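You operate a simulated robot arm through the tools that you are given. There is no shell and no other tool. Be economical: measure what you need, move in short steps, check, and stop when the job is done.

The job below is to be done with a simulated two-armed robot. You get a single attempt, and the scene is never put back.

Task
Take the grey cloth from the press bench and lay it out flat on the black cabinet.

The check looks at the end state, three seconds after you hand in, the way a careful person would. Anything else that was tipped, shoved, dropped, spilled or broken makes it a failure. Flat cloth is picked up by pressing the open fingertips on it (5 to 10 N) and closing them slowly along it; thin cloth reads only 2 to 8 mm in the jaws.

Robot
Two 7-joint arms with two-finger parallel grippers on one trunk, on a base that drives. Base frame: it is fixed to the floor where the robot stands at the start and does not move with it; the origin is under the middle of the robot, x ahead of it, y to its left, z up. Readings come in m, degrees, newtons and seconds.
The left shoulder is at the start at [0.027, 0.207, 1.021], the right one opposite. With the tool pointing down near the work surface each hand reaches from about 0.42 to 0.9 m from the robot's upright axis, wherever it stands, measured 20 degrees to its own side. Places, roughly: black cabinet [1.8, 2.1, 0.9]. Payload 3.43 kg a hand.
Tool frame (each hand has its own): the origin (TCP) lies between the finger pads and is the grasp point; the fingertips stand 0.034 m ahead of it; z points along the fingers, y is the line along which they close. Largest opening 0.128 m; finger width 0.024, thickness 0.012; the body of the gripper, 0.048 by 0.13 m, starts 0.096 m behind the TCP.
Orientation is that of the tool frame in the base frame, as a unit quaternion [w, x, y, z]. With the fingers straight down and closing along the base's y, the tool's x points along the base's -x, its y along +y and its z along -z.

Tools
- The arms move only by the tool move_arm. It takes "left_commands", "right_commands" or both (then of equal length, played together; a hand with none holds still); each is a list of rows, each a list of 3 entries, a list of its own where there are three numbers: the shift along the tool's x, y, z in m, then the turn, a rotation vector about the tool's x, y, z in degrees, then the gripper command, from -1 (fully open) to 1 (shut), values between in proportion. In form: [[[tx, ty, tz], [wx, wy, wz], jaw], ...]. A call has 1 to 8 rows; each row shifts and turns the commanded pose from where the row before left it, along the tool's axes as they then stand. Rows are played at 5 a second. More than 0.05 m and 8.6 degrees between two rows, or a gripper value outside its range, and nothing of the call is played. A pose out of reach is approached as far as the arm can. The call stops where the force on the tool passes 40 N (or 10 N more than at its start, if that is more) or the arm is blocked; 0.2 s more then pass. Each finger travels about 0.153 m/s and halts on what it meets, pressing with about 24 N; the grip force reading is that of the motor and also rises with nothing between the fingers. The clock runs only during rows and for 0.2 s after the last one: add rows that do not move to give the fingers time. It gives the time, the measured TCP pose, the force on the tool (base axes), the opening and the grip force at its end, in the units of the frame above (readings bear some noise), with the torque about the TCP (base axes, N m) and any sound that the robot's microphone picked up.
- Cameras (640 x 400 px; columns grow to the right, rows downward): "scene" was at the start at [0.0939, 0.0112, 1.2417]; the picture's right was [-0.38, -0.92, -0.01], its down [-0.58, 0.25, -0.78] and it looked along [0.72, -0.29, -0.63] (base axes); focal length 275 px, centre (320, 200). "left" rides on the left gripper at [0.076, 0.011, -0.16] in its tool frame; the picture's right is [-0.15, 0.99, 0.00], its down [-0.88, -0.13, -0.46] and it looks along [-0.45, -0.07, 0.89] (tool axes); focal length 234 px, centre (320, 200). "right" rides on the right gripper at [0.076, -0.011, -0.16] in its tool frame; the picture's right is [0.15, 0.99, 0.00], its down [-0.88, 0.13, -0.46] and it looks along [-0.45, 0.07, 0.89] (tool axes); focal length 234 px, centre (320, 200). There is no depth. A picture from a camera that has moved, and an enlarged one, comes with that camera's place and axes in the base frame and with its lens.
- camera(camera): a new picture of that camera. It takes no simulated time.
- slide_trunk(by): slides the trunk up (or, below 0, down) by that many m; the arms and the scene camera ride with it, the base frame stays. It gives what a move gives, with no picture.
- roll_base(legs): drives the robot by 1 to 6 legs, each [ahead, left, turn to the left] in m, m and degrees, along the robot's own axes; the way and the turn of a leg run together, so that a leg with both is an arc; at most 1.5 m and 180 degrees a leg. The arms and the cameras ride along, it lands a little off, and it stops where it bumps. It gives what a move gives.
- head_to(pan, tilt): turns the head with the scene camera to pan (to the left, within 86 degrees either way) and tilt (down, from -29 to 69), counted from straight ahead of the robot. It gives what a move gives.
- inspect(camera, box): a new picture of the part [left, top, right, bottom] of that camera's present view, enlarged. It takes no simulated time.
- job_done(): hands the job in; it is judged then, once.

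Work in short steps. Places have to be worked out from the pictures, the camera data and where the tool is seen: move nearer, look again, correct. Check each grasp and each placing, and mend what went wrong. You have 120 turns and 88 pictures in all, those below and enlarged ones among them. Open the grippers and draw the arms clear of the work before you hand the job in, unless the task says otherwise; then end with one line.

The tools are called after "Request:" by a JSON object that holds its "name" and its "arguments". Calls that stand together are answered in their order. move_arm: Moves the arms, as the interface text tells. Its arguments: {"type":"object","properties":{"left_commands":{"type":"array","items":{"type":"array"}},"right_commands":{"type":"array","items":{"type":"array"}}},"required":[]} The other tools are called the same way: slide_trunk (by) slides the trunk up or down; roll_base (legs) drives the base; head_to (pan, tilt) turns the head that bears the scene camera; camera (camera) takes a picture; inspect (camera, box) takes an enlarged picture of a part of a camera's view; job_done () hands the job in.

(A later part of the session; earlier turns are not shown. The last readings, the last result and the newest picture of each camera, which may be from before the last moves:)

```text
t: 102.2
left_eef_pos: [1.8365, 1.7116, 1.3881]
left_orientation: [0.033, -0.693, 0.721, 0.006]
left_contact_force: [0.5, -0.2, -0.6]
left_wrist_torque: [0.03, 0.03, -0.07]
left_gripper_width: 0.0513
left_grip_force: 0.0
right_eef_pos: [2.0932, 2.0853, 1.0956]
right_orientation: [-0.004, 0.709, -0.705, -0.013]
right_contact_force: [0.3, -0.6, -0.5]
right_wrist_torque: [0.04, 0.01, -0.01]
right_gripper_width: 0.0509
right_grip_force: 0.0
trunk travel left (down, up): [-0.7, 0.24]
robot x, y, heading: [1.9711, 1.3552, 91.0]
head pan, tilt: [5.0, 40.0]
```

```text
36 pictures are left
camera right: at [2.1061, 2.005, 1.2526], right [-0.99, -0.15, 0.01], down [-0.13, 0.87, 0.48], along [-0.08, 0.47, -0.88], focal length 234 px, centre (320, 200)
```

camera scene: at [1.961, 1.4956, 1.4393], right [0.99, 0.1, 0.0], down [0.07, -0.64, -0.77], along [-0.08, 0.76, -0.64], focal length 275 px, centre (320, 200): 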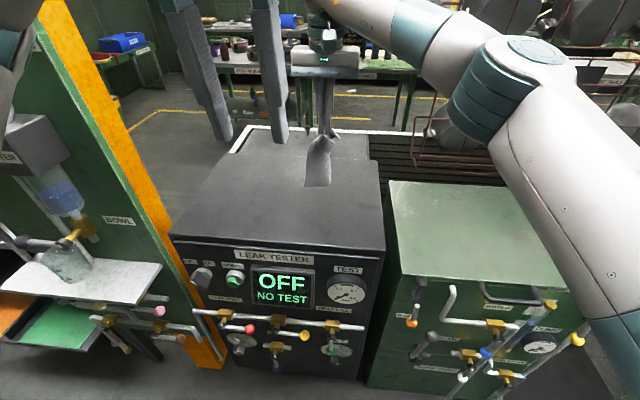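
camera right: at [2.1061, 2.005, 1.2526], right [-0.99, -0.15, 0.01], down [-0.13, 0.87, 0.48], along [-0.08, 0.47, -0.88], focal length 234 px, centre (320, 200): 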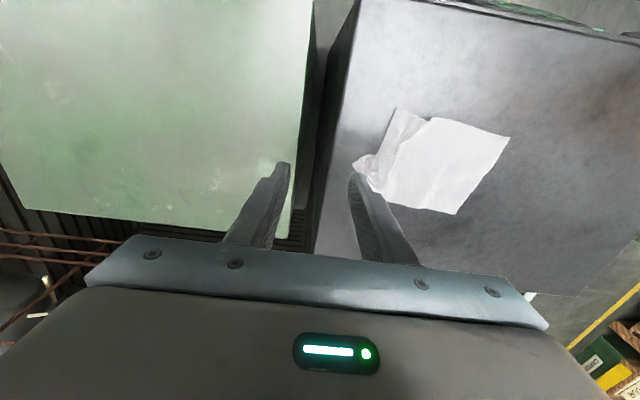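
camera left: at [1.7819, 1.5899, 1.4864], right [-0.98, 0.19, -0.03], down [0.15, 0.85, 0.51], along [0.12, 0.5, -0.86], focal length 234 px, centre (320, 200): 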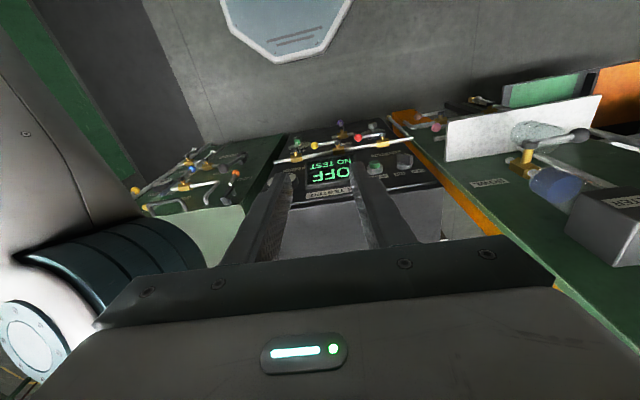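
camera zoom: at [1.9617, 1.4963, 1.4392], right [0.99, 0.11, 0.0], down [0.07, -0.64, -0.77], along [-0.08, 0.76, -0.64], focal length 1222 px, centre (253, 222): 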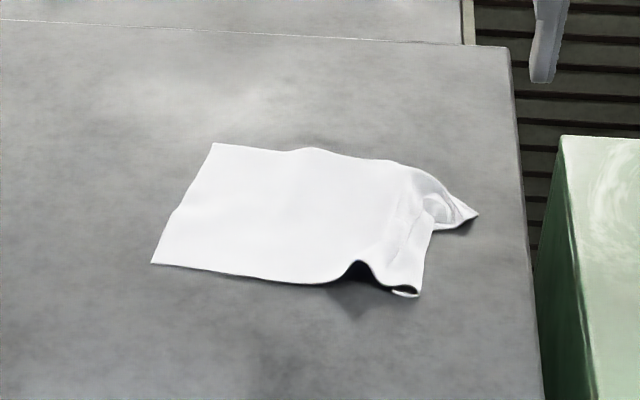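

Almost flat. What remains is a low ridge near x≈1.97–2.0 and slightly curled right corners (the full right edge should reach x≈2.045, inside the cabinet edge ≈2.07). I'll place closed tips on the ridge, press lightly and open to spread it; first move above it.

Request:
{"name": "move_arm", "arguments": {"right_commands": [[[0.005, 0.031, 0], [0, 0, 0], 1], [[0.005, 0.031, 0], [0, 0, 0], 1], [[0.005, 0.031, 0], [0, 0, 0], 1], [[0.002, 0.031, 0.02], [0, 0, 0], 1], [[0, 0, 0.04], [0, 0, 0], 1], [[0, 0, 0.035], [0, 0, 0], 1], [[0, 0, 0], [0, 0, 0], 1]]}}

Request:
{"name": "inspect", "arguments": {"camera": "scene", "box": [270, 150, 400, 240]}}

```text
t: 103.8
left_eef_pos: [1.8356, 1.7099, 1.3879]
left_orientation: [0.035, -0.693, 0.72, 0.007]
left_contact_force: [0.3, 0.3, -0.6]
left_wrist_torque: [0.01, 0.0, -0.01]
left_gripper_width: 0.0512
left_grip_force: 0.1
right_eef_pos: [1.9673, 2.0717, 1.0018]
right_orientation: [-0.005, 0.708, -0.706, -0.013]
right_contact_force: [0.4, 0.0, 0.4]
right_wrist_torque: [0.03, 0.0, 0.04]
right_gripper_width: 0.0
right_grip_force: 23.8
trunk travel left (down, up): [-0.7, 0.24]
robot x, y, heading: [1.976, 1.3594, 91.4]
head pan, tilt: [5.0, 40.0]
```

```text
4.44 times, centred on (335, 195) of scene
camera zoom: at [1.9595, 1.4961, 1.4392], right [0.99, 0.11, 0.0], down [0.07, -0.64, -0.77], along [-0.08, 0.76, -0.64], focal length 1222 px, centre (253, 222)
```

zoom: 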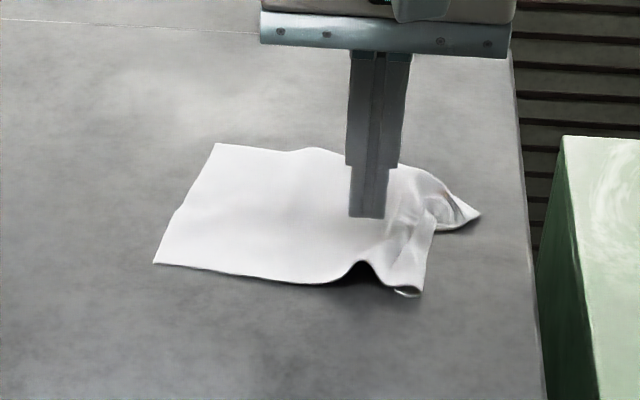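

Aligned on the ridge. Lower until light contact.

Request:
{"name": "move_arm", "arguments": {"right_commands": [[[0.005, 0, 0.012], [0, 0, 0], 1], [[0.002, 0, 0.008], [0, 0, 0], 1], [[0, 0, 0.003], [0, 0, 0], 1], [[0, 0, 0], [0, 0, 0], 1]]}}

```text
t: 104.8
left_eef_pos: [1.8364, 1.7111, 1.3884]
left_orientation: [0.033, -0.693, 0.72, 0.005]
left_contact_force: [-0.2, -0.2, 0.0]
left_wrist_torque: [0.01, 0.02, 0.05]
left_gripper_width: 0.051
left_grip_force: 0.2
right_eef_pos: [1.968, 2.0636, 0.9803]
right_orientation: [-0.005, 0.708, -0.706, -0.012]
right_contact_force: [-1.1, 0.8, 0.3]
right_wrist_torque: [0.0, 0.0, -0.04]
right_gripper_width: 0.0
right_grip_force: 24.9
trunk travel left (down, up): [-0.7, 0.24]
robot x, y, heading: [1.9709, 1.3633, 91.1]
head pan, tilt: [5.0, 40.0]
```

Request:
{"name": "move_arm", "arguments": {"right_commands": [[[0, 0, 0.003], [0, 0, 0], 1], [[0, 0, 0.002], [0, 0, 0], 1], [[0, 0, 0], [0, 0, 0], 1]]}}

```text
t: 105.6
left_eef_pos: [1.8366, 1.7115, 1.3883]
left_orientation: [0.034, -0.692, 0.721, 0.006]
left_contact_force: [-0.3, 0.2, 0.3]
left_wrist_torque: [-0.01, 0.01, 0.03]
left_gripper_width: 0.0511
left_grip_force: 0.1
right_eef_pos: [1.9677, 2.0631, 0.9755]
right_orientation: [-0.006, 0.709, -0.705, -0.013]
right_contact_force: [0.2, 0.3, 4.3]
right_wrist_torque: [-0.04, -0.02, 0.03]
right_gripper_width: 0.0
right_grip_force: 24.3
trunk travel left (down, up): [-0.7, 0.24]
robot x, y, heading: [1.9743, 1.3621, 91.2]
head pan, tilt: [5.0, 40.0]
```

Light contact (4 N). Open slowly while shifting right, so the right finger does most of the pulling.

Request:
{"name": "move_arm", "arguments": {"right_commands": [[[0, -0.004, 0.0003], [0, 0, 0], 0.85], [[0, -0.004, 0], [0, 0, 0], 0.7], [[0, -0.004, 0], [0, 0, 0], 0.55], [[0, -0.004, 0], [0, 0, 0], 0.4], [[0, -0.004, 0], [0, 0, 0], 0.25], [[0, -0.004, 0], [0, 0, 0], 0.1], [[0, -0.004, 0], [0, 0, 0], -0.05], [[0, 0, 0], [0, 0, 0], -0.05]]}}

Request:
{"name": "inspect", "arguments": {"camera": "scene", "box": [270, 150, 400, 240]}}

```text
t: 107.4
left_eef_pos: [1.835, 1.7104, 1.3888]
left_orientation: [0.034, -0.693, 0.72, 0.005]
left_contact_force: [0.3, -0.2, -0.5]
left_wrist_torque: [-0.01, 0.0, -0.01]
left_gripper_width: 0.0512
left_grip_force: 0.0
right_eef_pos: [1.9944, 2.0625, 0.9753]
right_orientation: [-0.006, 0.709, -0.705, -0.013]
right_contact_force: [-1.2, -0.4, 9.2]
right_wrist_torque: [-0.04, -0.35, 0.04]
right_gripper_width: 0.0665
right_grip_force: 0.0
trunk travel left (down, up): [-0.7, 0.24]
robot x, y, heading: [1.9698, 1.3607, 91.0]
head pan, tilt: [5.0, 40.0]
```

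```text
4.44 times, centred on (335, 195) of scene
camera zoom: at [1.9595, 1.4953, 1.4393], right [0.99, 0.11, 0.0], down [0.07, -0.64, -0.77], along [-0.08, 0.76, -0.64], focal length 1222 px, centre (253, 222)
```

zoom: 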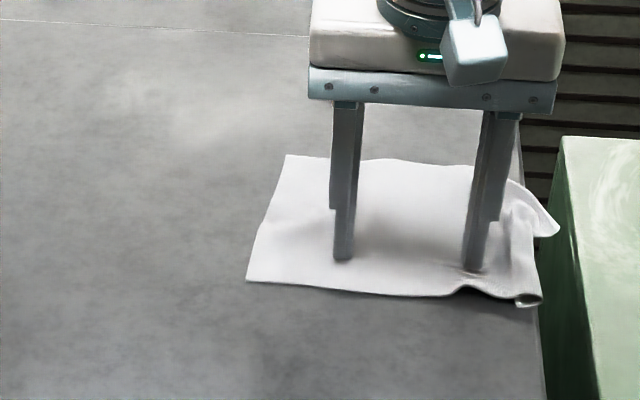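

The whole cloth slid right along with the tips (~6 cm), its right edge now at the cabinet edge; the ridge is mostly gone though. Lift, go to the left part of the cloth, and drag it back left — which also pulls it straight.

Request:
{"name": "move_arm", "arguments": {"right_commands": [[[0, 0, -0.005], [0, 0, 0], -0.05], [[0, 0, -0.025], [0, 0, 0], 0.2], [[-0.02, 0.03, 0], [0, 0, 0], 0.6], [[-0.018, 0.025, 0], [0, 0, 0], 0.6], [[0, 0, 0.015], [0, 0, 0], 0.6], [[0, 0, 0.01], [0, 0, 0], 0.6], [[0, 0, 0], [0, 0, 0], 0.6]]}}

Request:
{"name": "inspect", "arguments": {"camera": "scene", "box": [270, 150, 400, 240]}}

```text
t: 109.0
left_eef_pos: [1.8344, 1.7099, 1.3891]
left_orientation: [0.034, -0.693, 0.72, 0.006]
left_contact_force: [-0.6, -0.6, 1.1]
left_wrist_torque: [0.02, -0.04, -0.02]
left_gripper_width: 0.0511
left_grip_force: 0.1
right_eef_pos: [1.9417, 2.0996, 0.9811]
right_orientation: [-0.005, 0.709, -0.706, -0.013]
right_contact_force: [0.1, 0.0, 0.5]
right_wrist_torque: [-0.01, -0.03, 0.01]
right_gripper_width: 0.0256
right_grip_force: 0.1
trunk travel left (down, up): [-0.7, 0.24]
robot x, y, heading: [1.9713, 1.3596, 91.0]
head pan, tilt: [5.0, 40.0]
```

```text
4.44 times, centred on (335, 195) of scene
camera zoom: at [1.9598, 1.4962, 1.4392], right [0.99, 0.11, 0.0], down [0.07, -0.64, -0.77], along [-0.08, 0.76, -0.64], focal length 1222 px, centre (253, 222)
```

zoom: 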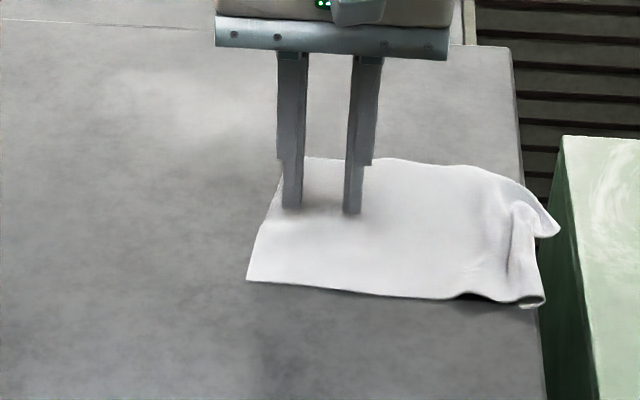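

Tips sit just inside the left edge. Press lightly and drag left ~9 cm.

Request:
{"name": "move_arm", "arguments": {"right_commands": [[[0, -0.006, 0.004], [0, 0, 0], 0.6], [[0, 0, 0.0018], [0, 0, 0], 0.6], [[0, 0, 0], [0, 0, 0], 0.6]]}}

```text
t: 109.8
left_eef_pos: [1.8366, 1.7106, 1.3887]
left_orientation: [0.035, -0.693, 0.72, 0.007]
left_contact_force: [-0.4, 0.1, 0.1]
left_wrist_torque: [0.01, 0.04, -0.03]
left_gripper_width: 0.0514
left_grip_force: 0.1
right_eef_pos: [1.9463, 2.1019, 0.9754]
right_orientation: [-0.006, 0.709, -0.705, -0.013]
right_contact_force: [0.2, 0.1, 4.7]
right_wrist_torque: [0.0, -0.09, -0.02]
right_gripper_width: 0.0257
right_grip_force: 0.2
trunk travel left (down, up): [-0.7, 0.24]
robot x, y, heading: [1.9738, 1.3644, 91.2]
head pan, tilt: [5.0, 40.0]
```

Request:
{"name": "move_arm", "arguments": {"right_commands": [[[0, 0.01, 0.0004], [0, 0, 0], 0.6], [[0, 0.015, 0], [0, 0, 0], 0.6], [[0, 0.015, 0], [0, 0, 0], 0.6], [[0, 0.015, 0], [0, 0, 0], 0.6], [[0, 0.015, 0], [0, 0, 0], 0.6], [[0, 0.01, 0], [0, 0, 0], 0.6], [[0, 0.01, 0], [0, 0, 0], 0.6], [[0, 0, 0], [0, 0, 0], 0.6]]}}

Request:
{"name": "inspect", "arguments": {"camera": "scene", "box": [240, 140, 400, 240]}}

```text
t: 111.6
left_eef_pos: [1.8352, 1.7109, 1.3903]
left_orientation: [0.033, -0.693, 0.72, 0.006]
left_contact_force: [1.1, 0.2, 0.2]
left_wrist_torque: [-0.01, 0.02, 0.0]
left_gripper_width: 0.0511
left_grip_force: 0.1
right_eef_pos: [1.8569, 2.1002, 0.9761]
right_orientation: [-0.005, 0.709, -0.705, -0.012]
right_contact_force: [-0.8, 0.8, -0.2]
right_wrist_torque: [0.0, -0.02, -0.02]
right_gripper_width: 0.0258
right_grip_force: 0.0
trunk travel left (down, up): [-0.7, 0.24]
robot x, y, heading: [1.9716, 1.3604, 91.4]
head pan, tilt: [5.0, 40.0]
```

```text
4.00 times, centred on (320, 190) of scene
camera zoom: at [1.9603, 1.4966, 1.4391], right [0.99, 0.11, 0.0], down [0.07, -0.64, -0.77], along [-0.08, 0.76, -0.64], focal length 1100 px, centre (320, 240)
```

zoom: 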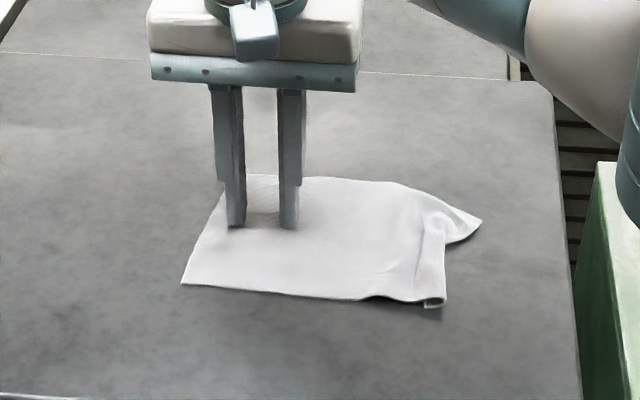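

Back well inside the top and much flatter. Only the right strip is still wrinkled, with the near-right corner slightly tucked. Lift, move over it and look with the wrist camera.

Request:
{"name": "move_arm", "arguments": {"right_commands": [[[0, 0, -0.01], [0, 0, 0], 0.6], [[0, -0.01, -0.04], [0, 0, 0], 0.6], [[0.0, -0.045, 0], [0, 0, 0], 0.6], [[0.0, -0.045, 0], [0, 0, 0], 1], [[0.02, -0.035, 0], [0, 0, 0], 1], [[0.025, -0.02, 0], [0, 0, 0], 1], [[0, 0, 0], [0, 0, 0], 1]]}}

Request:
{"name": "inspect", "arguments": {"camera": "right", "box": [220, 60, 500, 235]}}

Request:
{"name": "inspect", "arguments": {"camera": "scene", "box": [310, 170, 380, 220]}}

```text
t: 113.2
left_eef_pos: [1.8344, 1.7127, 1.3882]
left_orientation: [0.033, -0.693, 0.72, 0.004]
left_contact_force: [0.1, -0.1, 0.0]
left_wrist_torque: [0.01, -0.03, -0.03]
left_gripper_width: 0.0514
left_grip_force: 0.0
right_eef_pos: [2.0108, 2.0559, 1.0233]
right_orientation: [-0.004, 0.709, -0.705, -0.012]
right_contact_force: [-0.4, -0.1, 0.2]
right_wrist_torque: [-0.02, -0.04, 0.02]
right_gripper_width: 0.0
right_grip_force: 23.9
trunk travel left (down, up): [-0.7, 0.24]
robot x, y, heading: [1.9737, 1.3572, 91.3]
head pan, tilt: [5.0, 40.0]
```

```text
2.29 times, centred on (360, 148) of right
camera zoom: at [2.0245, 1.9764, 1.1798], right [-0.99, -0.15, 0.01], down [-0.13, 0.87, 0.48], along [-0.08, 0.47, -0.88], focal length 535 px, centre (229, 320)
```

zoom: 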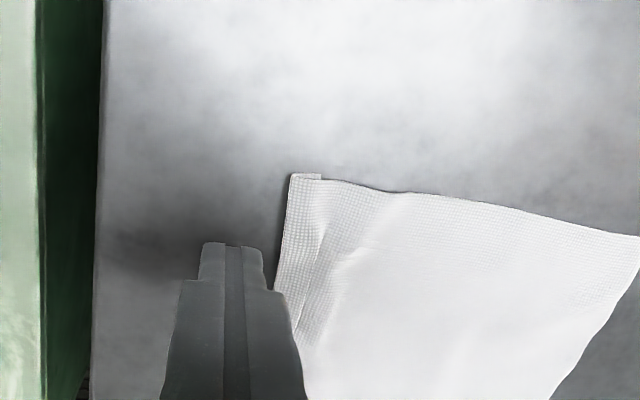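

```text
8.00 times, centred on (345, 195) of scene
camera zoom: at [1.9588, 1.4969, 1.4391], right [0.99, 0.11, 0.0], down [0.07, -0.64, -0.77], along [-0.08, 0.76, -0.64], focal length 2200 px, centre (120, 240)
```

zoom: 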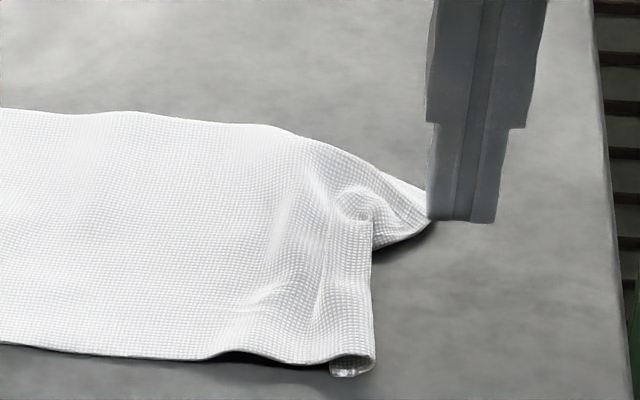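

The near half of the right edge is rolled under by ~1.5–2 cm (fold line x≈1.985, y 2.03–2.11). I'll pinch just inside it, lift so the strip hangs free, then lower moving left so it trails out to the right.

Request:
{"name": "move_arm", "arguments": {"right_commands": [[[-0.003, 0.022, 0.0], [0, 0, 0], 0.53], [[-0.003, 0.022, 0.01], [0, 0, 0], 0.53], [[0, 0, 0.02], [0, 0, 0], 0.53], [[0, 0, 0.01], [0, 0, 0], 0.53], [[0, 0, 0.004], [0, 0, 0], 0.53], [[0, 0, 0.002], [0, 0, 0], 0.53], [[0, 0, 0], [0, 0, 0], 0.53]]}}

Request:
{"name": "inspect", "arguments": {"camera": "scene", "box": [310, 170, 380, 220]}}

```text
t: 114.8
left_eef_pos: [1.835, 1.7107, 1.3876]
left_orientation: [0.034, -0.693, 0.72, 0.006]
left_contact_force: [-0.4, 0.2, -0.1]
left_wrist_torque: [0.01, -0.02, -0.01]
left_gripper_width: 0.0513
left_grip_force: 0.1
right_eef_pos: [1.9666, 2.0612, 0.977]
right_orientation: [-0.005, 0.709, -0.706, -0.012]
right_contact_force: [0.1, 0.0, -0.5]
right_wrist_torque: [-0.01, 0.01, 0.0]
right_gripper_width: 0.03
right_grip_force: 0.1
trunk travel left (down, up): [-0.7, 0.24]
robot x, y, heading: [1.9691, 1.3585, 91.3]
head pan, tilt: [5.0, 40.0]
```

```text
8.00 times, centred on (345, 195) of scene
camera zoom: at [1.9597, 1.4965, 1.4391], right [0.99, 0.11, 0.0], down [0.07, -0.64, -0.77], along [-0.08, 0.76, -0.64], focal length 2200 px, centre (120, 240)
```

zoom: 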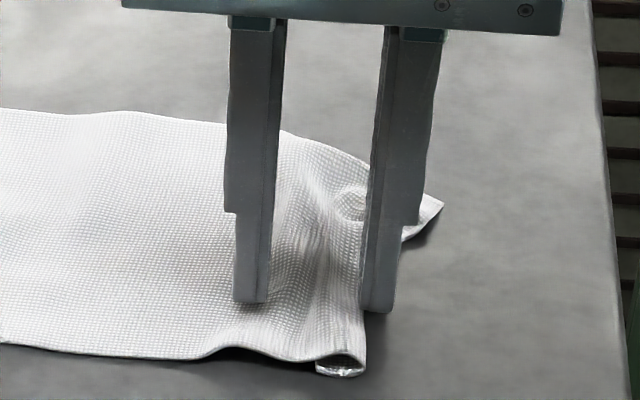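

The right finger is just off the fold. Shift 12 mm left so both are on the cloth, and press lightly.

Request:
{"name": "move_arm", "arguments": {"right_commands": [[[0, 0, -0.004], [0, 0, 0], 0.53], [[0, 0.013, 0], [0, 0, 0], 0.53], [[0, 0, 0.004], [0, 0, 0], 0.53], [[0, 0, 0.002], [0, 0, 0], 0.53], [[0, 0, 0], [0, 0, 0], 0.53]]}}

```text
t: 116.0
left_eef_pos: [1.8363, 1.7106, 1.3895]
left_orientation: [0.034, -0.693, 0.721, 0.006]
left_contact_force: [0.0, -0.2, -0.7]
left_wrist_torque: [0.0, 0.0, -0.01]
left_gripper_width: 0.0514
left_grip_force: 0.1
right_eef_pos: [1.9541, 2.0612, 0.9772]
right_orientation: [-0.005, 0.709, -0.705, -0.013]
right_contact_force: [0.1, 0.0, 6.1]
right_wrist_torque: [-0.08, -0.11, 0.0]
right_gripper_width: 0.0301
right_grip_force: 0.0
trunk travel left (down, up): [-0.7, 0.24]
robot x, y, heading: [1.9714, 1.3614, 91.1]
head pan, tilt: [5.0, 40.0]
```

6 N, mostly on the right finger (double layer). Lower 0.6 mm more while closing slowly.

Request:
{"name": "move_arm", "arguments": {"right_commands": [[[0, 0, 0.0006], [0, 0, 0], 0.6], [[0, 0, 0], [0, 0, 0], 0.68], [[0, 0, 0], [0, 0, 0], 0.76], [[0, 0, 0], [0, 0, 0], 0.84], [[0, 0, 0], [0, 0, 0], 0.92], [[0, 0, 0], [0, 0, 0], 1], [[0, 0, 0], [0, 0, 0], 1]]}}

Request:
{"name": "inspect", "arguments": {"camera": "scene", "box": [300, 160, 390, 225]}}

```text
t: 117.6
left_eef_pos: [1.8361, 1.7092, 1.3892]
left_orientation: [0.034, -0.693, 0.72, 0.006]
left_contact_force: [0.2, -0.6, 0.3]
left_wrist_torque: [0.02, 0.01, -0.02]
left_gripper_width: 0.0513
left_grip_force: 0.1
right_eef_pos: [1.9543, 2.0598, 0.9764]
right_orientation: [-0.005, 0.709, -0.705, -0.013]
right_contact_force: [-0.4, 1.7, 12.6]
right_wrist_torque: [-0.04, -0.02, 0.0]
right_gripper_width: 0.0062
right_grip_force: 23.8
trunk travel left (down, up): [-0.7, 0.24]
robot x, y, heading: [1.971, 1.365, 90.9]
head pan, tilt: [5.0, 40.0]
```

```text
6.15 times, centred on (345, 192) of scene
camera zoom: at [1.9601, 1.495, 1.4393], right [0.99, 0.11, 0.0], down [0.07, -0.64, -0.77], along [-0.08, 0.76, -0.64], focal length 1692 px, centre (166, 246)
```

zoom: 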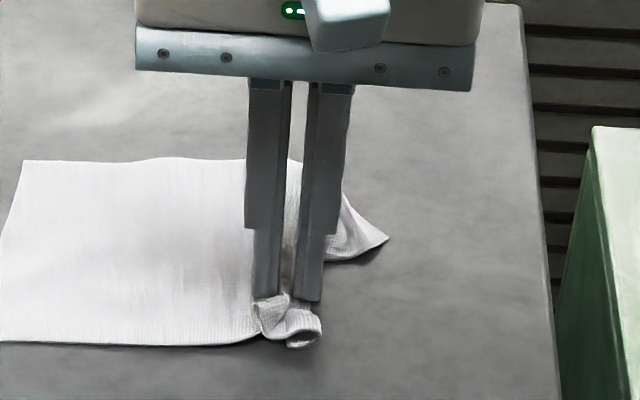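

Pinched (6 mm). Lift about 7 cm so the rolled strip can hang free.

Request:
{"name": "move_arm", "arguments": {"right_commands": [[[0, 0, -0.015], [0, 0, 0], 1], [[0, 0, -0.02], [0, 0, 0], 1], [[0, 0, -0.02], [0, 0, 0], 1], [[0, 0, -0.02], [0, 0, 0], 1], [[0, 0, 0], [0, 0, 0], 1], [[0, 0, 0], [0, 0, 0], 1]]}}

Request:
{"name": "inspect", "arguments": {"camera": "scene", "box": [300, 140, 400, 215]}}

Request:
{"name": "inspect", "arguments": {"camera": "right", "box": [220, 60, 500, 235]}}

```text
t: 119.0
left_eef_pos: [1.8359, 1.7116, 1.3878]
left_orientation: [0.033, -0.693, 0.72, 0.006]
left_contact_force: [0.9, 0.1, -0.1]
left_wrist_torque: [-0.02, 0.03, -0.01]
left_gripper_width: 0.0512
left_grip_force: 0.1
right_eef_pos: [1.9562, 2.0608, 1.0499]
right_orientation: [-0.005, 0.709, -0.705, -0.013]
right_contact_force: [0.7, -0.4, -0.4]
right_wrist_torque: [0.05, -0.01, -0.06]
right_gripper_width: 0.0027
right_grip_force: 23.8
trunk travel left (down, up): [-0.7, 0.24]
robot x, y, heading: [1.9671, 1.3596, 91.2]
head pan, tilt: [5.0, 40.0]
```

```text
5.33 times, centred on (350, 178) of scene
camera zoom: at [1.96, 1.4967, 1.4391], right [0.99, 0.11, 0.0], down [0.07, -0.64, -0.77], along [-0.08, 0.76, -0.64], focal length 1467 px, centre (160, 320)
```

zoom: 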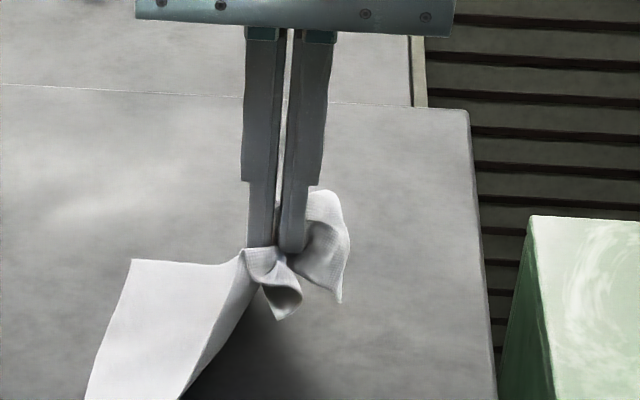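

```text
2.29 times, centred on (360, 148) of right
camera zoom: at [1.97, 1.9798, 1.2068], right [-0.99, -0.15, 0.01], down [-0.13, 0.87, 0.48], along [-0.08, 0.47, -0.88], focal length 535 px, centre (229, 320)
```

zoom: 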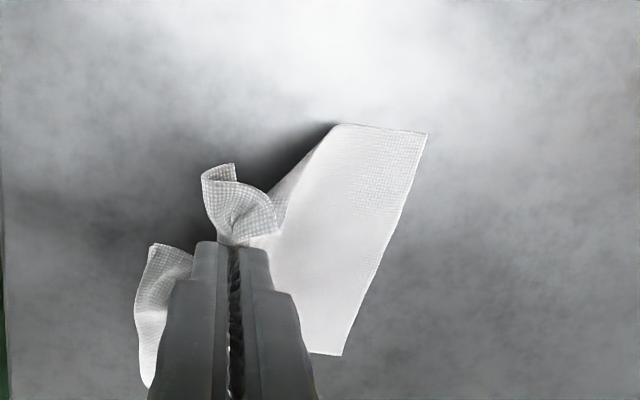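

The strip now hangs free on the right side. Lower while moving left so it trails out to the right.

Request:
{"name": "move_arm", "arguments": {"right_commands": [[[0, -0.01, 0.02], [0, 0, 0], 1], [[0, 0.0, 0.015], [0, 0, 0], 1], [[0, 0.012, 0.01], [0, 0, 0], 1], [[0, 0.015, 0.01], [0, 0, 0], 1], [[0, 0.015, 0.008], [0, 0, 0], 1], [[0, 0.012, 0.006], [0, 0, 0], 1], [[0, 0.005, 0.002], [0, 0, 0], 1], [[0, 0, 0], [0, 0, 0], 1]]}}

Request:
{"name": "inspect", "arguments": {"camera": "scene", "box": [280, 150, 390, 225]}}

Request:
{"name": "inspect", "arguments": {"camera": "right", "box": [220, 60, 500, 235]}}

```text
t: 120.8
left_eef_pos: [1.8358, 1.711, 1.3887]
left_orientation: [0.034, -0.693, 0.72, 0.005]
left_contact_force: [-0.4, -0.1, 0.5]
left_wrist_torque: [0.0, -0.01, 0.01]
left_gripper_width: 0.0511
left_grip_force: 0.0
right_eef_pos: [1.9054, 2.0603, 0.9795]
right_orientation: [-0.004, 0.709, -0.706, -0.013]
right_contact_force: [-0.5, -0.1, 1.2]
right_wrist_torque: [0.0, -0.03, 0.01]
right_gripper_width: 0.0027
right_grip_force: 24.0
trunk travel left (down, up): [-0.7, 0.24]
robot x, y, heading: [1.9711, 1.3601, 91.0]
head pan, tilt: [5.0, 40.0]
```

```text
5.33 times, centred on (335, 188) of scene
camera zoom: at [1.9601, 1.4964, 1.4391], right [0.99, 0.11, 0.0], down [0.07, -0.64, -0.77], along [-0.08, 0.76, -0.64], focal length 1467 px, centre (240, 267)
```

zoom: 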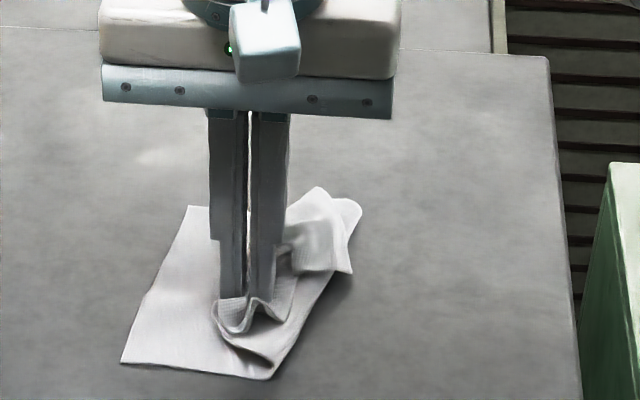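

```text
2.29 times, centred on (360, 148) of right
camera zoom: at [1.9185, 1.9815, 1.1355], right [-0.99, -0.15, 0.01], down [-0.13, 0.87, 0.48], along [-0.08, 0.47, -0.88], focal length 535 px, centre (229, 320)
```

zoom: 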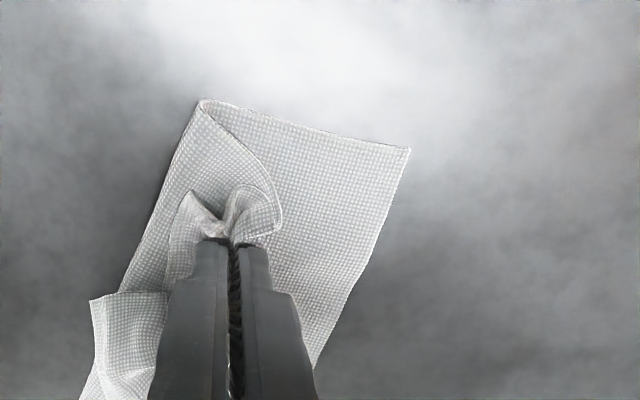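

I went too far left and the strip folded over on top. Lift and pull back right until taut, then lower with only a small leftward trail.

Request:
{"name": "move_arm", "arguments": {"right_commands": [[[0, -0.025, -0.035], [0, 0, 0], 1], [[0, -0.03, -0.025], [0, 0, 0], 1], [[0, -0.03, 0], [0, 0, 0], 1], [[0, -0.02, 0.01], [0, 0, 0], 1], [[0, 0, 0], [0, 0, 0], 1], [[0, 0, 0], [0, 0, 0], 1]]}}

Request:
{"name": "inspect", "arguments": {"camera": "scene", "box": [280, 150, 390, 225]}}

Request:
{"name": "inspect", "arguments": {"camera": "right", "box": [220, 60, 500, 235]}}

```text
t: 122.2
left_eef_pos: [1.8367, 1.711, 1.3884]
left_orientation: [0.033, -0.692, 0.721, 0.006]
left_contact_force: [0.3, -0.6, 0.7]
left_wrist_torque: [-0.02, 0.02, -0.02]
left_gripper_width: 0.0513
left_grip_force: 0.0
right_eef_pos: [2.0111, 2.0608, 1.0287]
right_orientation: [-0.004, 0.708, -0.706, -0.013]
right_contact_force: [-0.4, -0.4, -0.8]
right_wrist_torque: [0.0, 0.01, -0.03]
right_gripper_width: 0.0028
right_grip_force: 24.0
trunk travel left (down, up): [-0.7, 0.24]
robot x, y, heading: [1.9694, 1.3583, 91.1]
head pan, tilt: [5.0, 40.0]
```

```text
5.33 times, centred on (335, 188) of scene
camera zoom: at [1.9602, 1.4966, 1.4391], right [0.99, 0.11, 0.0], down [0.07, -0.64, -0.77], along [-0.08, 0.76, -0.64], focal length 1467 px, centre (240, 267)
```

zoom: 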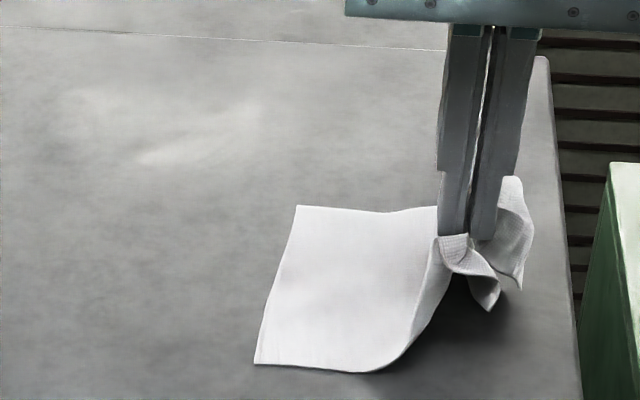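

```text
2.29 times, centred on (360, 148) of right
camera zoom: at [2.0243, 1.9817, 1.1853], right [-0.99, -0.15, 0.01], down [-0.13, 0.87, 0.48], along [-0.08, 0.47, -0.88], focal length 535 px, centre (229, 320)
```

zoom: 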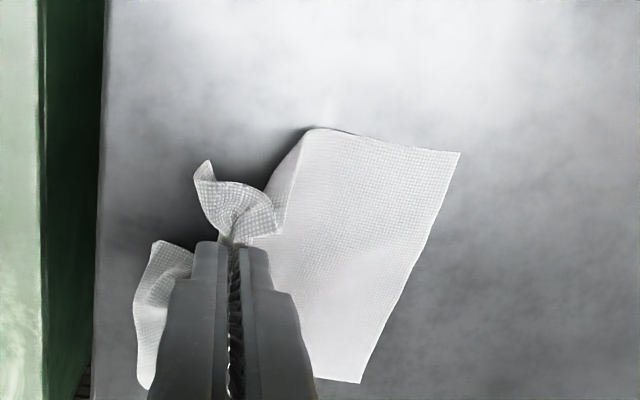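

The flap hangs on the right of the fingers. Lower here with ~2 cm leftward trail; slack can be pulled out afterwards from the left edge.

Request:
{"name": "move_arm", "arguments": {"right_commands": [[[0, 0.004, 0.012], [0, 0, 0], 1], [[0, 0.006, 0.012], [0, 0, 0], 1], [[0, 0.006, 0.01], [0, 0, 0], 1], [[0, 0.005, 0.01], [0, 0, 0], 1], [[0, 0.002, 0.005], [0, 0, 0], 1], [[0, 0, 0], [0, 0, 0], 1]]}}

Request:
{"name": "inspect", "arguments": {"camera": "scene", "box": [280, 150, 390, 225]}}

Request:
{"name": "inspect", "arguments": {"camera": "right", "box": [220, 60, 500, 235]}}

```text
t: 123.6
left_eef_pos: [1.8353, 1.7112, 1.388]
left_orientation: [0.033, -0.693, 0.72, 0.006]
left_contact_force: [0.2, -0.6, -0.8]
left_wrist_torque: [0.0, 0.01, 0.0]
left_gripper_width: 0.051
left_grip_force: 0.1
right_eef_pos: [1.9878, 2.062, 0.9794]
right_orientation: [-0.004, 0.709, -0.705, -0.013]
right_contact_force: [0.3, 0.3, 0.2]
right_wrist_torque: [0.03, 0.0, -0.06]
right_gripper_width: 0.0028
right_grip_force: 24.3
trunk travel left (down, up): [-0.7, 0.24]
robot x, y, heading: [1.9706, 1.365, 91.2]
head pan, tilt: [5.0, 40.0]
```

```text
5.33 times, centred on (335, 188) of scene
camera zoom: at [1.96, 1.4964, 1.4391], right [0.99, 0.11, 0.0], down [0.07, -0.64, -0.77], along [-0.08, 0.76, -0.64], focal length 1467 px, centre (240, 267)
```

zoom: 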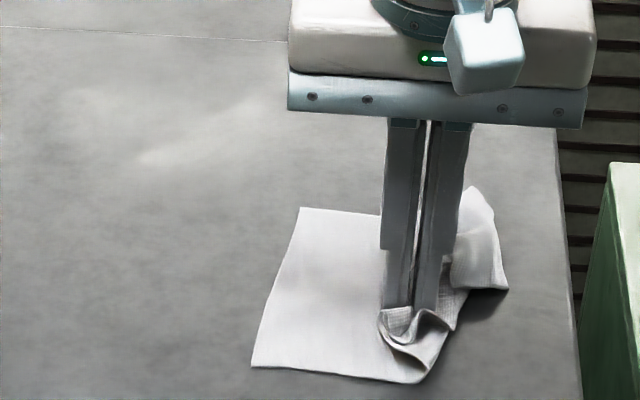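

```text
2.29 times, centred on (360, 148) of right
camera zoom: at [2.001, 1.9821, 1.136], right [-0.99, -0.15, 0.01], down [-0.13, 0.87, 0.48], along [-0.08, 0.47, -0.88], focal length 535 px, centre (229, 320)
```

zoom: 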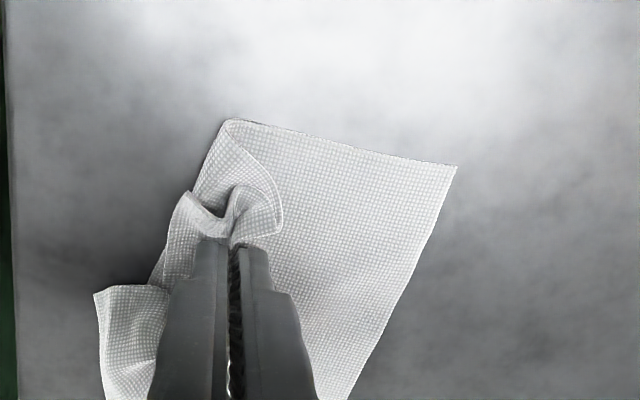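

The slack made an S-fold. Better: re-lay — lift the cloth off, move left, drag it right until taut with the tips ~4.5 cm up (strip just touching), then lower with a small leftward trail. Lift and go left first.

Request:
{"name": "move_arm", "arguments": {"right_commands": [[[0, 0, -0.04], [0, 0, 0], 1], [[0, 0, -0.045], [0, 0, 0], 1], [[0, 0, -0.045], [0, 0, 0], 1], [[0, 0, -0.03], [0, 0, 0], 1], [[0, 0.045, 0], [0, 0, 0], 1], [[0, 0.045, 0], [0, 0, 0], 1], [[0, 0.045, 0], [0, 0, 0], 1], [[0, 0.035, 0], [0, 0, 0], 1]]}}

Request:
{"name": "inspect", "arguments": {"camera": "scene", "box": [200, 80, 400, 220]}}

```text
t: 125.4
left_eef_pos: [1.8326, 1.7112, 1.3887]
left_orientation: [0.035, -0.693, 0.72, 0.006]
left_contact_force: [-0.4, 0.4, -0.3]
left_wrist_torque: [0.0, -0.03, 0.0]
left_gripper_width: 0.0511
left_grip_force: 0.2
right_eef_pos: [1.8182, 2.0576, 1.1422]
right_orientation: [-0.005, 0.709, -0.705, -0.012]
right_contact_force: [0.1, 0.7, 0.3]
right_wrist_torque: [0.0, -0.03, -0.05]
right_gripper_width: 0.0028
right_grip_force: 23.8
trunk travel left (down, up): [-0.7, 0.24]
robot x, y, heading: [1.9709, 1.3581, 91.2]
head pan, tilt: [5.0, 40.0]
```

```text
2.86 times, centred on (300, 150) of scene
camera zoom: at [1.9576, 1.4962, 1.4391], right [0.99, 0.11, 0.0], down [0.07, -0.64, -0.77], along [-0.08, 0.76, -0.64], focal length 786 px, centre (377, 343)
```

zoom: 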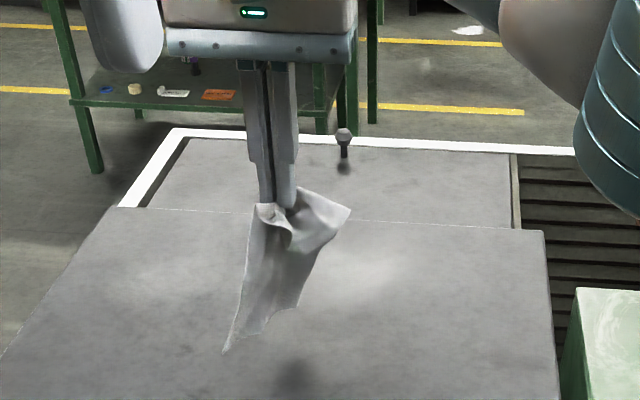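

Cloth is off the surface. Now lower and drag right, ending taut with tips ~4.5 cm above the top.

Request:
{"name": "move_arm", "arguments": {"right_commands": [[[0, 0, 0.03], [0, 0, 0], 1], [[0, -0.01, 0.025], [0, 0, 0], 1], [[0, -0.02, 0.02], [0, 0, 0], 1], [[0, -0.025, 0.015], [0, 0, 0], 1], [[0, -0.025, 0.015], [0, 0, 0], 1], [[0, -0.025, 0.01], [0, 0, 0], 1], [[0, -0.025, 0.005], [0, 0, 0], 1], [[0, -0.02, 0], [0, 0, 0], 1]]}}

Request:
{"name": "inspect", "arguments": {"camera": "scene", "box": [240, 130, 400, 230]}}

```text
t: 127.2
left_eef_pos: [1.8359, 1.7121, 1.3881]
left_orientation: [0.033, -0.693, 0.721, 0.005]
left_contact_force: [-0.6, 0.2, 0.1]
left_wrist_torque: [0.0, 0.0, -0.03]
left_gripper_width: 0.0512
left_grip_force: 0.2
right_eef_pos: [1.9692, 2.0613, 1.0188]
right_orientation: [-0.004, 0.709, -0.705, -0.013]
right_contact_force: [-1.0, -0.6, -0.4]
right_wrist_torque: [0.02, 0.03, -0.02]
right_gripper_width: 0.0027
right_grip_force: 24.2
trunk travel left (down, up): [-0.7, 0.24]
robot x, y, heading: [1.9759, 1.3614, 91.1]
head pan, tilt: [5.0, 40.0]
```

```text
4.00 times, centred on (320, 180) of scene
camera zoom: at [1.9609, 1.4964, 1.4392], right [0.99, 0.11, 0.0], down [0.07, -0.64, -0.77], along [-0.08, 0.76, -0.64], focal length 1100 px, centre (320, 280)
```

zoom: 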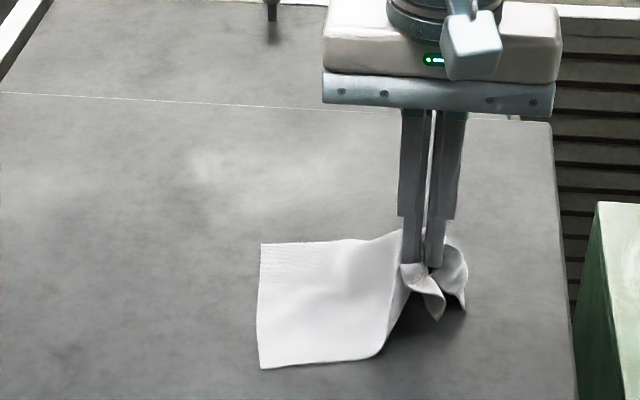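

Body is laid, slightly slack. Pull right 3 cm at this height to make it taut, then lower with a 1.5 cm left trail.

Request:
{"name": "move_arm", "arguments": {"right_commands": [[[0, -0.015, 0], [0, 0, 0], 1], [[0, -0.017, 0], [0, 0, 0], 1], [[0, 0, 0], [0, 0, 0], 1], [[0, 0.004, 0.01], [0, 0, 0], 1], [[0, 0.004, 0.01], [0, 0, 0], 1], [[0, 0.004, 0.01], [0, 0, 0], 1], [[0, 0.003, 0.008], [0, 0, 0], 1], [[0, 0, 0], [0, 0, 0], 1]]}}

Request:
{"name": "inspect", "arguments": {"camera": "scene", "box": [280, 150, 390, 225]}}

Request:
{"name": "inspect", "arguments": {"camera": "right", "box": [220, 60, 500, 235]}}

```text
t: 129.0
left_eef_pos: [1.8363, 1.712, 1.3887]
left_orientation: [0.034, -0.693, 0.72, 0.006]
left_contact_force: [-0.1, 0.1, 0.6]
left_wrist_torque: [0.0, 0.03, 0.02]
left_gripper_width: 0.051
left_grip_force: 0.1
right_eef_pos: [1.9857, 2.0623, 0.9819]
right_orientation: [-0.005, 0.709, -0.705, -0.012]
right_contact_force: [-0.5, 0.4, 0.4]
right_wrist_torque: [0.03, -0.01, -0.01]
right_gripper_width: 0.0025
right_grip_force: 24.1
trunk travel left (down, up): [-0.7, 0.24]
robot x, y, heading: [1.9714, 1.3624, 91.4]
head pan, tilt: [5.0, 40.0]
```

```text
5.33 times, centred on (335, 188) of scene
camera zoom: at [1.96, 1.4963, 1.4392], right [0.99, 0.11, 0.0], down [0.07, -0.64, -0.77], along [-0.08, 0.76, -0.64], focal length 1467 px, centre (240, 267)
```

zoom: 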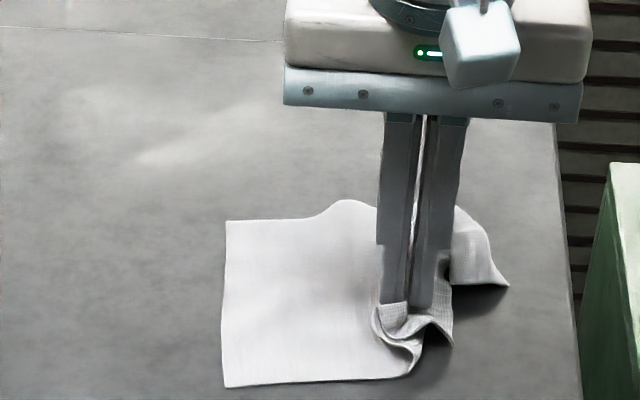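

```text
2.29 times, centred on (360, 148) of right
camera zoom: at [1.999, 1.983, 1.1381], right [-0.99, -0.15, 0.01], down [-0.13, 0.87, 0.48], along [-0.08, 0.47, -0.88], focal length 535 px, centre (229, 320)
```

zoom: 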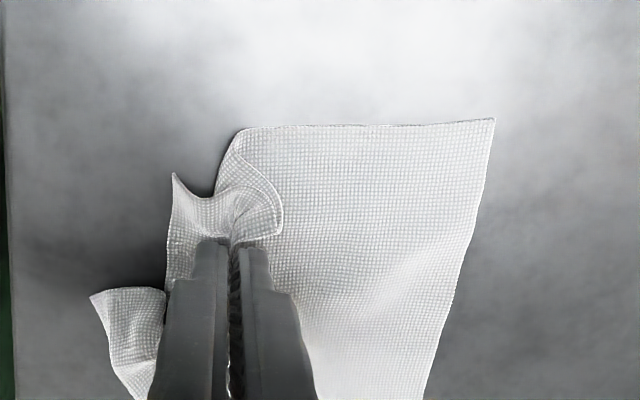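

Now the right edge lies out on the right side, not tucked. Open gently and lift to let the ridge relax.

Request:
{"name": "move_arm", "arguments": {"right_commands": [[[0, 0, 0], [0, 0, 0], 0.9], [[0, 0, 0], [0, 0, 0], 0.75], [[0, 0, 0], [0, 0, 0], 0.6], [[0, 0, -0.004], [0, 0, 0], 0.5], [[0, 0, -0.02], [0, 0, 0], 0.5], [[0, 0, -0.04], [0, 0, 0], 0.5], [[0, -0.02, -0.045], [0, 0, 0], 0.5], [[0, -0.04, 0], [0, 0, 0], 0.5]]}}

Request:
{"name": "inspect", "arguments": {"camera": "scene", "box": [280, 150, 390, 225]}}

Request:
{"name": "inspect", "arguments": {"camera": "right", "box": [220, 60, 500, 235]}}

```text
t: 130.8
left_eef_pos: [1.8381, 1.713, 1.3889]
left_orientation: [0.033, -0.693, 0.72, 0.006]
left_contact_force: [-0.4, 0.3, -0.3]
left_wrist_torque: [-0.03, 0.06, 0.01]
left_gripper_width: 0.051
left_grip_force: 0.0
right_eef_pos: [2.0472, 2.0587, 1.0887]
right_orientation: [-0.004, 0.709, -0.705, -0.013]
right_contact_force: [0.9, 0.0, -0.7]
right_wrist_torque: [-0.01, 0.0, 0.01]
right_gripper_width: 0.0318
right_grip_force: 0.0
trunk travel left (down, up): [-0.7, 0.24]
robot x, y, heading: [1.9722, 1.3608, 91.1]
head pan, tilt: [5.0, 40.0]
```

```text
5.33 times, centred on (335, 188) of scene
camera zoom: at [1.9631, 1.497, 1.4391], right [0.99, 0.11, 0.0], down [0.07, -0.64, -0.77], along [-0.08, 0.76, -0.64], focal length 1467 px, centre (240, 267)
```

zoom: 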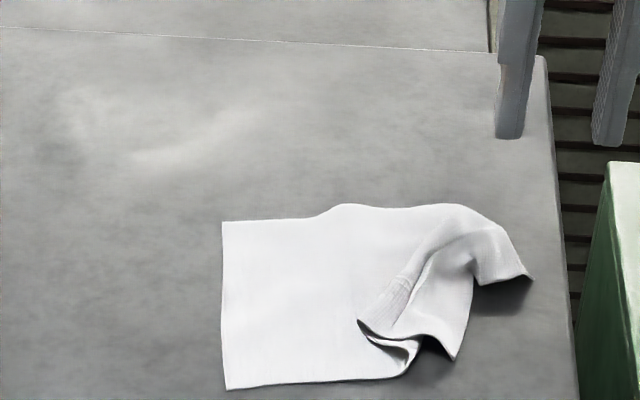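

```text
2.29 times, centred on (360, 148) of right
camera zoom: at [2.0623, 1.9791, 1.2457], right [-0.99, -0.15, 0.01], down [-0.13, 0.87, 0.48], along [-0.08, 0.47, -0.88], focal length 535 px, centre (229, 320)
```

zoom: 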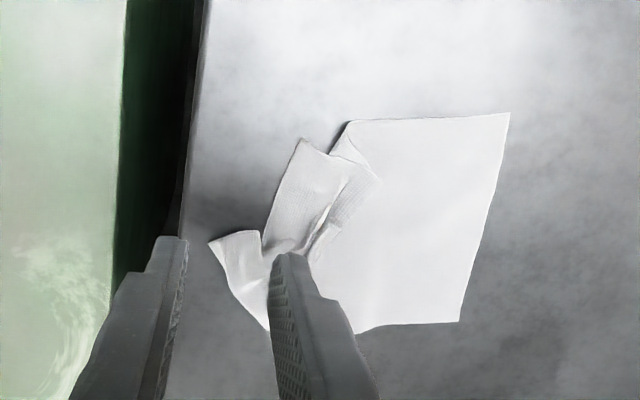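

The edge is now on top in a simple Z-fold, which can be pulled out. The cloth also sits too far right, so first drag the body left ~8 cm from near its left edge (the strip should stay behind and unfold).

Request:
{"name": "move_arm", "arguments": {"right_commands": [[[0, 0.04, 0], [0, 0, 0], 0.6], [[-0.003, 0.04, 0], [0, 0, 0], 0.6], [[-0.003, 0.03, 0.02], [0, 0, 0], 0.6], [[0, 0, 0.045], [0, 0, 0], 0.6], [[0, 0, 0.035], [0, 0, 0], 0.6], [[0, 0, 0.01], [0, 0, 0], 0.6], [[0, 0, 0.003], [0, 0, 0], 0.6], [[0, 0, 0], [0, 0, 0], 0.6]]}}

```text
t: 132.6
left_eef_pos: [1.834, 1.7116, 1.3879]
left_orientation: [0.033, -0.693, 0.72, 0.006]
left_contact_force: [-0.1, -1.4, 0.6]
left_wrist_torque: [0.0, -0.02, -0.01]
left_gripper_width: 0.0511
left_grip_force: 0.1
right_eef_pos: [1.9335, 2.0687, 0.9789]
right_orientation: [-0.005, 0.709, -0.705, -0.012]
right_contact_force: [-0.2, -0.3, 0.3]
right_wrist_torque: [-0.02, -0.04, -0.01]
right_gripper_width: 0.0258
right_grip_force: 0.1
trunk travel left (down, up): [-0.7, 0.24]
robot x, y, heading: [1.971, 1.359, 91.3]
head pan, tilt: [5.0, 40.0]
```

Request:
{"name": "move_arm", "arguments": {"right_commands": [[[0, 0, 0.003], [0, 0, 0], 0.6], [[0, 0, 0.001], [0, 0, 0], 0.6], [[0, 0.015, 0], [0, 0, 0], 0.6], [[0, 0.015, 0], [0, 0, 0], 0.6], [[0, 0.015, 0], [0, 0, 0], 0.6], [[0, 0.015, 0], [0, 0, 0], 0.6], [[0, 0.015, 0], [0, 0, 0], 0.6], [[0, 0, 0], [0, 0, 0], 0.6]]}}

Request:
{"name": "inspect", "arguments": {"camera": "scene", "box": [240, 140, 400, 240]}}

```text
t: 134.4
left_eef_pos: [1.8363, 1.7104, 1.3891]
left_orientation: [0.034, -0.692, 0.721, 0.006]
left_contact_force: [0.2, -0.3, 0.6]
left_wrist_torque: [0.0, -0.04, 0.03]
left_gripper_width: 0.0511
left_grip_force: 0.0
right_eef_pos: [1.8587, 2.0666, 0.9755]
right_orientation: [-0.005, 0.709, -0.705, -0.013]
right_contact_force: [-1.1, -0.6, 7.3]
right_wrist_torque: [-0.09, -0.12, -0.01]
right_gripper_width: 0.0254
right_grip_force: 0.0
trunk travel left (down, up): [-0.7, 0.24]
robot x, y, heading: [1.9705, 1.362, 91.1]
head pan, tilt: [5.0, 40.0]
```

```text
4.00 times, centred on (320, 190) of scene
camera zoom: at [1.9606, 1.4955, 1.4392], right [0.99, 0.11, 0.0], down [0.07, -0.64, -0.77], along [-0.08, 0.76, -0.64], focal length 1100 px, centre (320, 240)
```

zoom: 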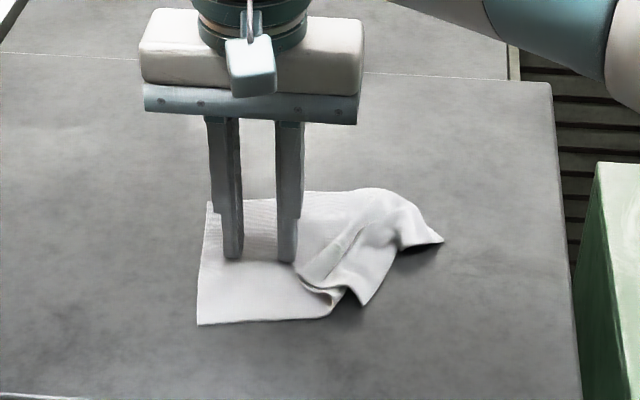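

Whole cloth is now well left. Next, put closed tips on the folded strip near its right corner (≈(1.93, 2.055)) and draw it right.

Request:
{"name": "move_arm", "arguments": {"right_commands": [[[0, 0, -0.01], [0, 0, 0], 0.6], [[0, 0, -0.03], [0, 0, 0], 1], [[0.005, -0.036, 0], [0, 0, 0], 1], [[0.005, -0.036, 0], [0, 0, 0], 1], [[0, 0, 0.02], [0, 0, 0], 1], [[0, 0, 0.01], [0, 0, 0], 1], [[0, 0, 0], [0, 0, 0], 1]]}}

Request:
{"name": "inspect", "arguments": {"camera": "scene", "box": [280, 160, 380, 230]}}

```text
t: 136.0
left_eef_pos: [1.8361, 1.7112, 1.389]
left_orientation: [0.035, -0.693, 0.72, 0.006]
left_contact_force: [-0.1, -0.3, 0.2]
left_wrist_torque: [0.0, 0.01, 0.04]
left_gripper_width: 0.0513
left_grip_force: 0.0
right_eef_pos: [1.9318, 2.0553, 0.9824]
right_orientation: [-0.004, 0.709, -0.705, -0.012]
right_contact_force: [0.4, -0.1, -0.8]
right_wrist_torque: [0.0, 0.01, 0.01]
right_gripper_width: 0.0
right_grip_force: 24.1
trunk travel left (down, up): [-0.7, 0.24]
robot x, y, heading: [1.9734, 1.3614, 91.0]
head pan, tilt: [5.0, 40.0]
```

```text
5.71 times, centred on (330, 195) of scene
camera zoom: at [1.9603, 1.4961, 1.4392], right [0.99, 0.11, 0.0], down [0.07, -0.64, -0.77], along [-0.08, 0.76, -0.64], focal length 1571 px, centre (263, 229)
```

zoom: 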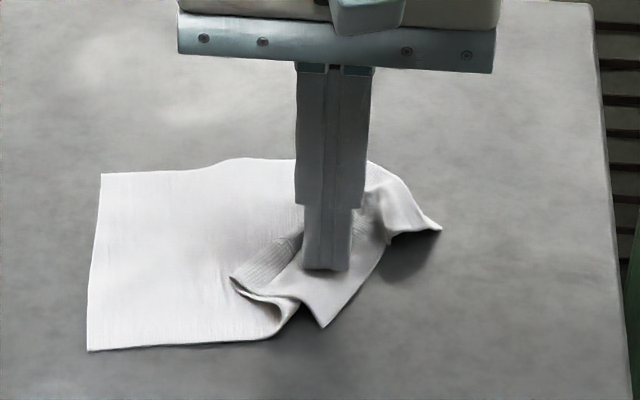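

Tips are right on the strip. Press lightly and drag right (slightly toward me).

Request:
{"name": "move_arm", "arguments": {"right_commands": [[[0, 0, 0.005], [0, 0, 0], 1], [[0, 0, 0.0015], [0, 0, 0], 1], [[0.003, -0.012, 0], [0, 0, 0], 1], [[0.003, -0.012, 0], [0, 0, 0], 1], [[0.003, -0.012, 0], [0, 0, 0], 1], [[0.003, -0.012, 0], [0, 0, 0], 1], [[0, 0, 0], [0, 0, 0], 1]]}}

Request:
{"name": "inspect", "arguments": {"camera": "scene", "box": [280, 160, 380, 230]}}

```text
t: 137.6
left_eef_pos: [1.8343, 1.7112, 1.3876]
left_orientation: [0.033, -0.693, 0.72, 0.007]
left_contact_force: [0.3, -0.6, -0.3]
left_wrist_torque: [0.0, 0.02, 0.03]
left_gripper_width: 0.0512
left_grip_force: 0.1
right_eef_pos: [1.9789, 2.0453, 0.9763]
right_orientation: [-0.005, 0.709, -0.705, -0.012]
right_contact_force: [-0.1, -0.4, 0.4]
right_wrist_torque: [-0.02, 0.01, 0.01]
right_gripper_width: 0.0001
right_grip_force: 24.1
trunk travel left (down, up): [-0.7, 0.24]
robot x, y, heading: [1.9732, 1.3593, 91.3]
head pan, tilt: [5.0, 40.0]
```

```text
5.71 times, centred on (330, 195) of scene
camera zoom: at [1.9595, 1.4965, 1.4391], right [0.99, 0.11, 0.0], down [0.07, -0.64, -0.77], along [-0.08, 0.76, -0.64], focal length 1571 px, centre (263, 229)
```

zoom: 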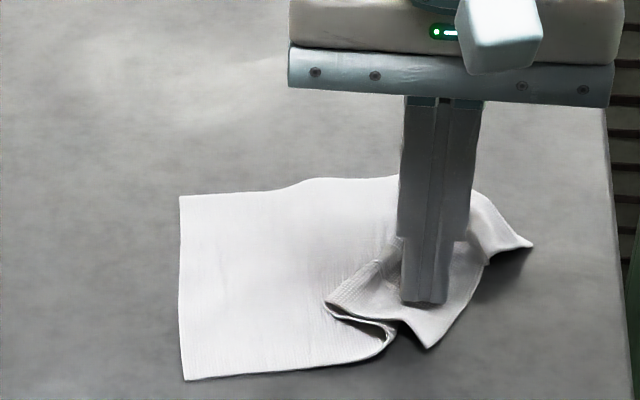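

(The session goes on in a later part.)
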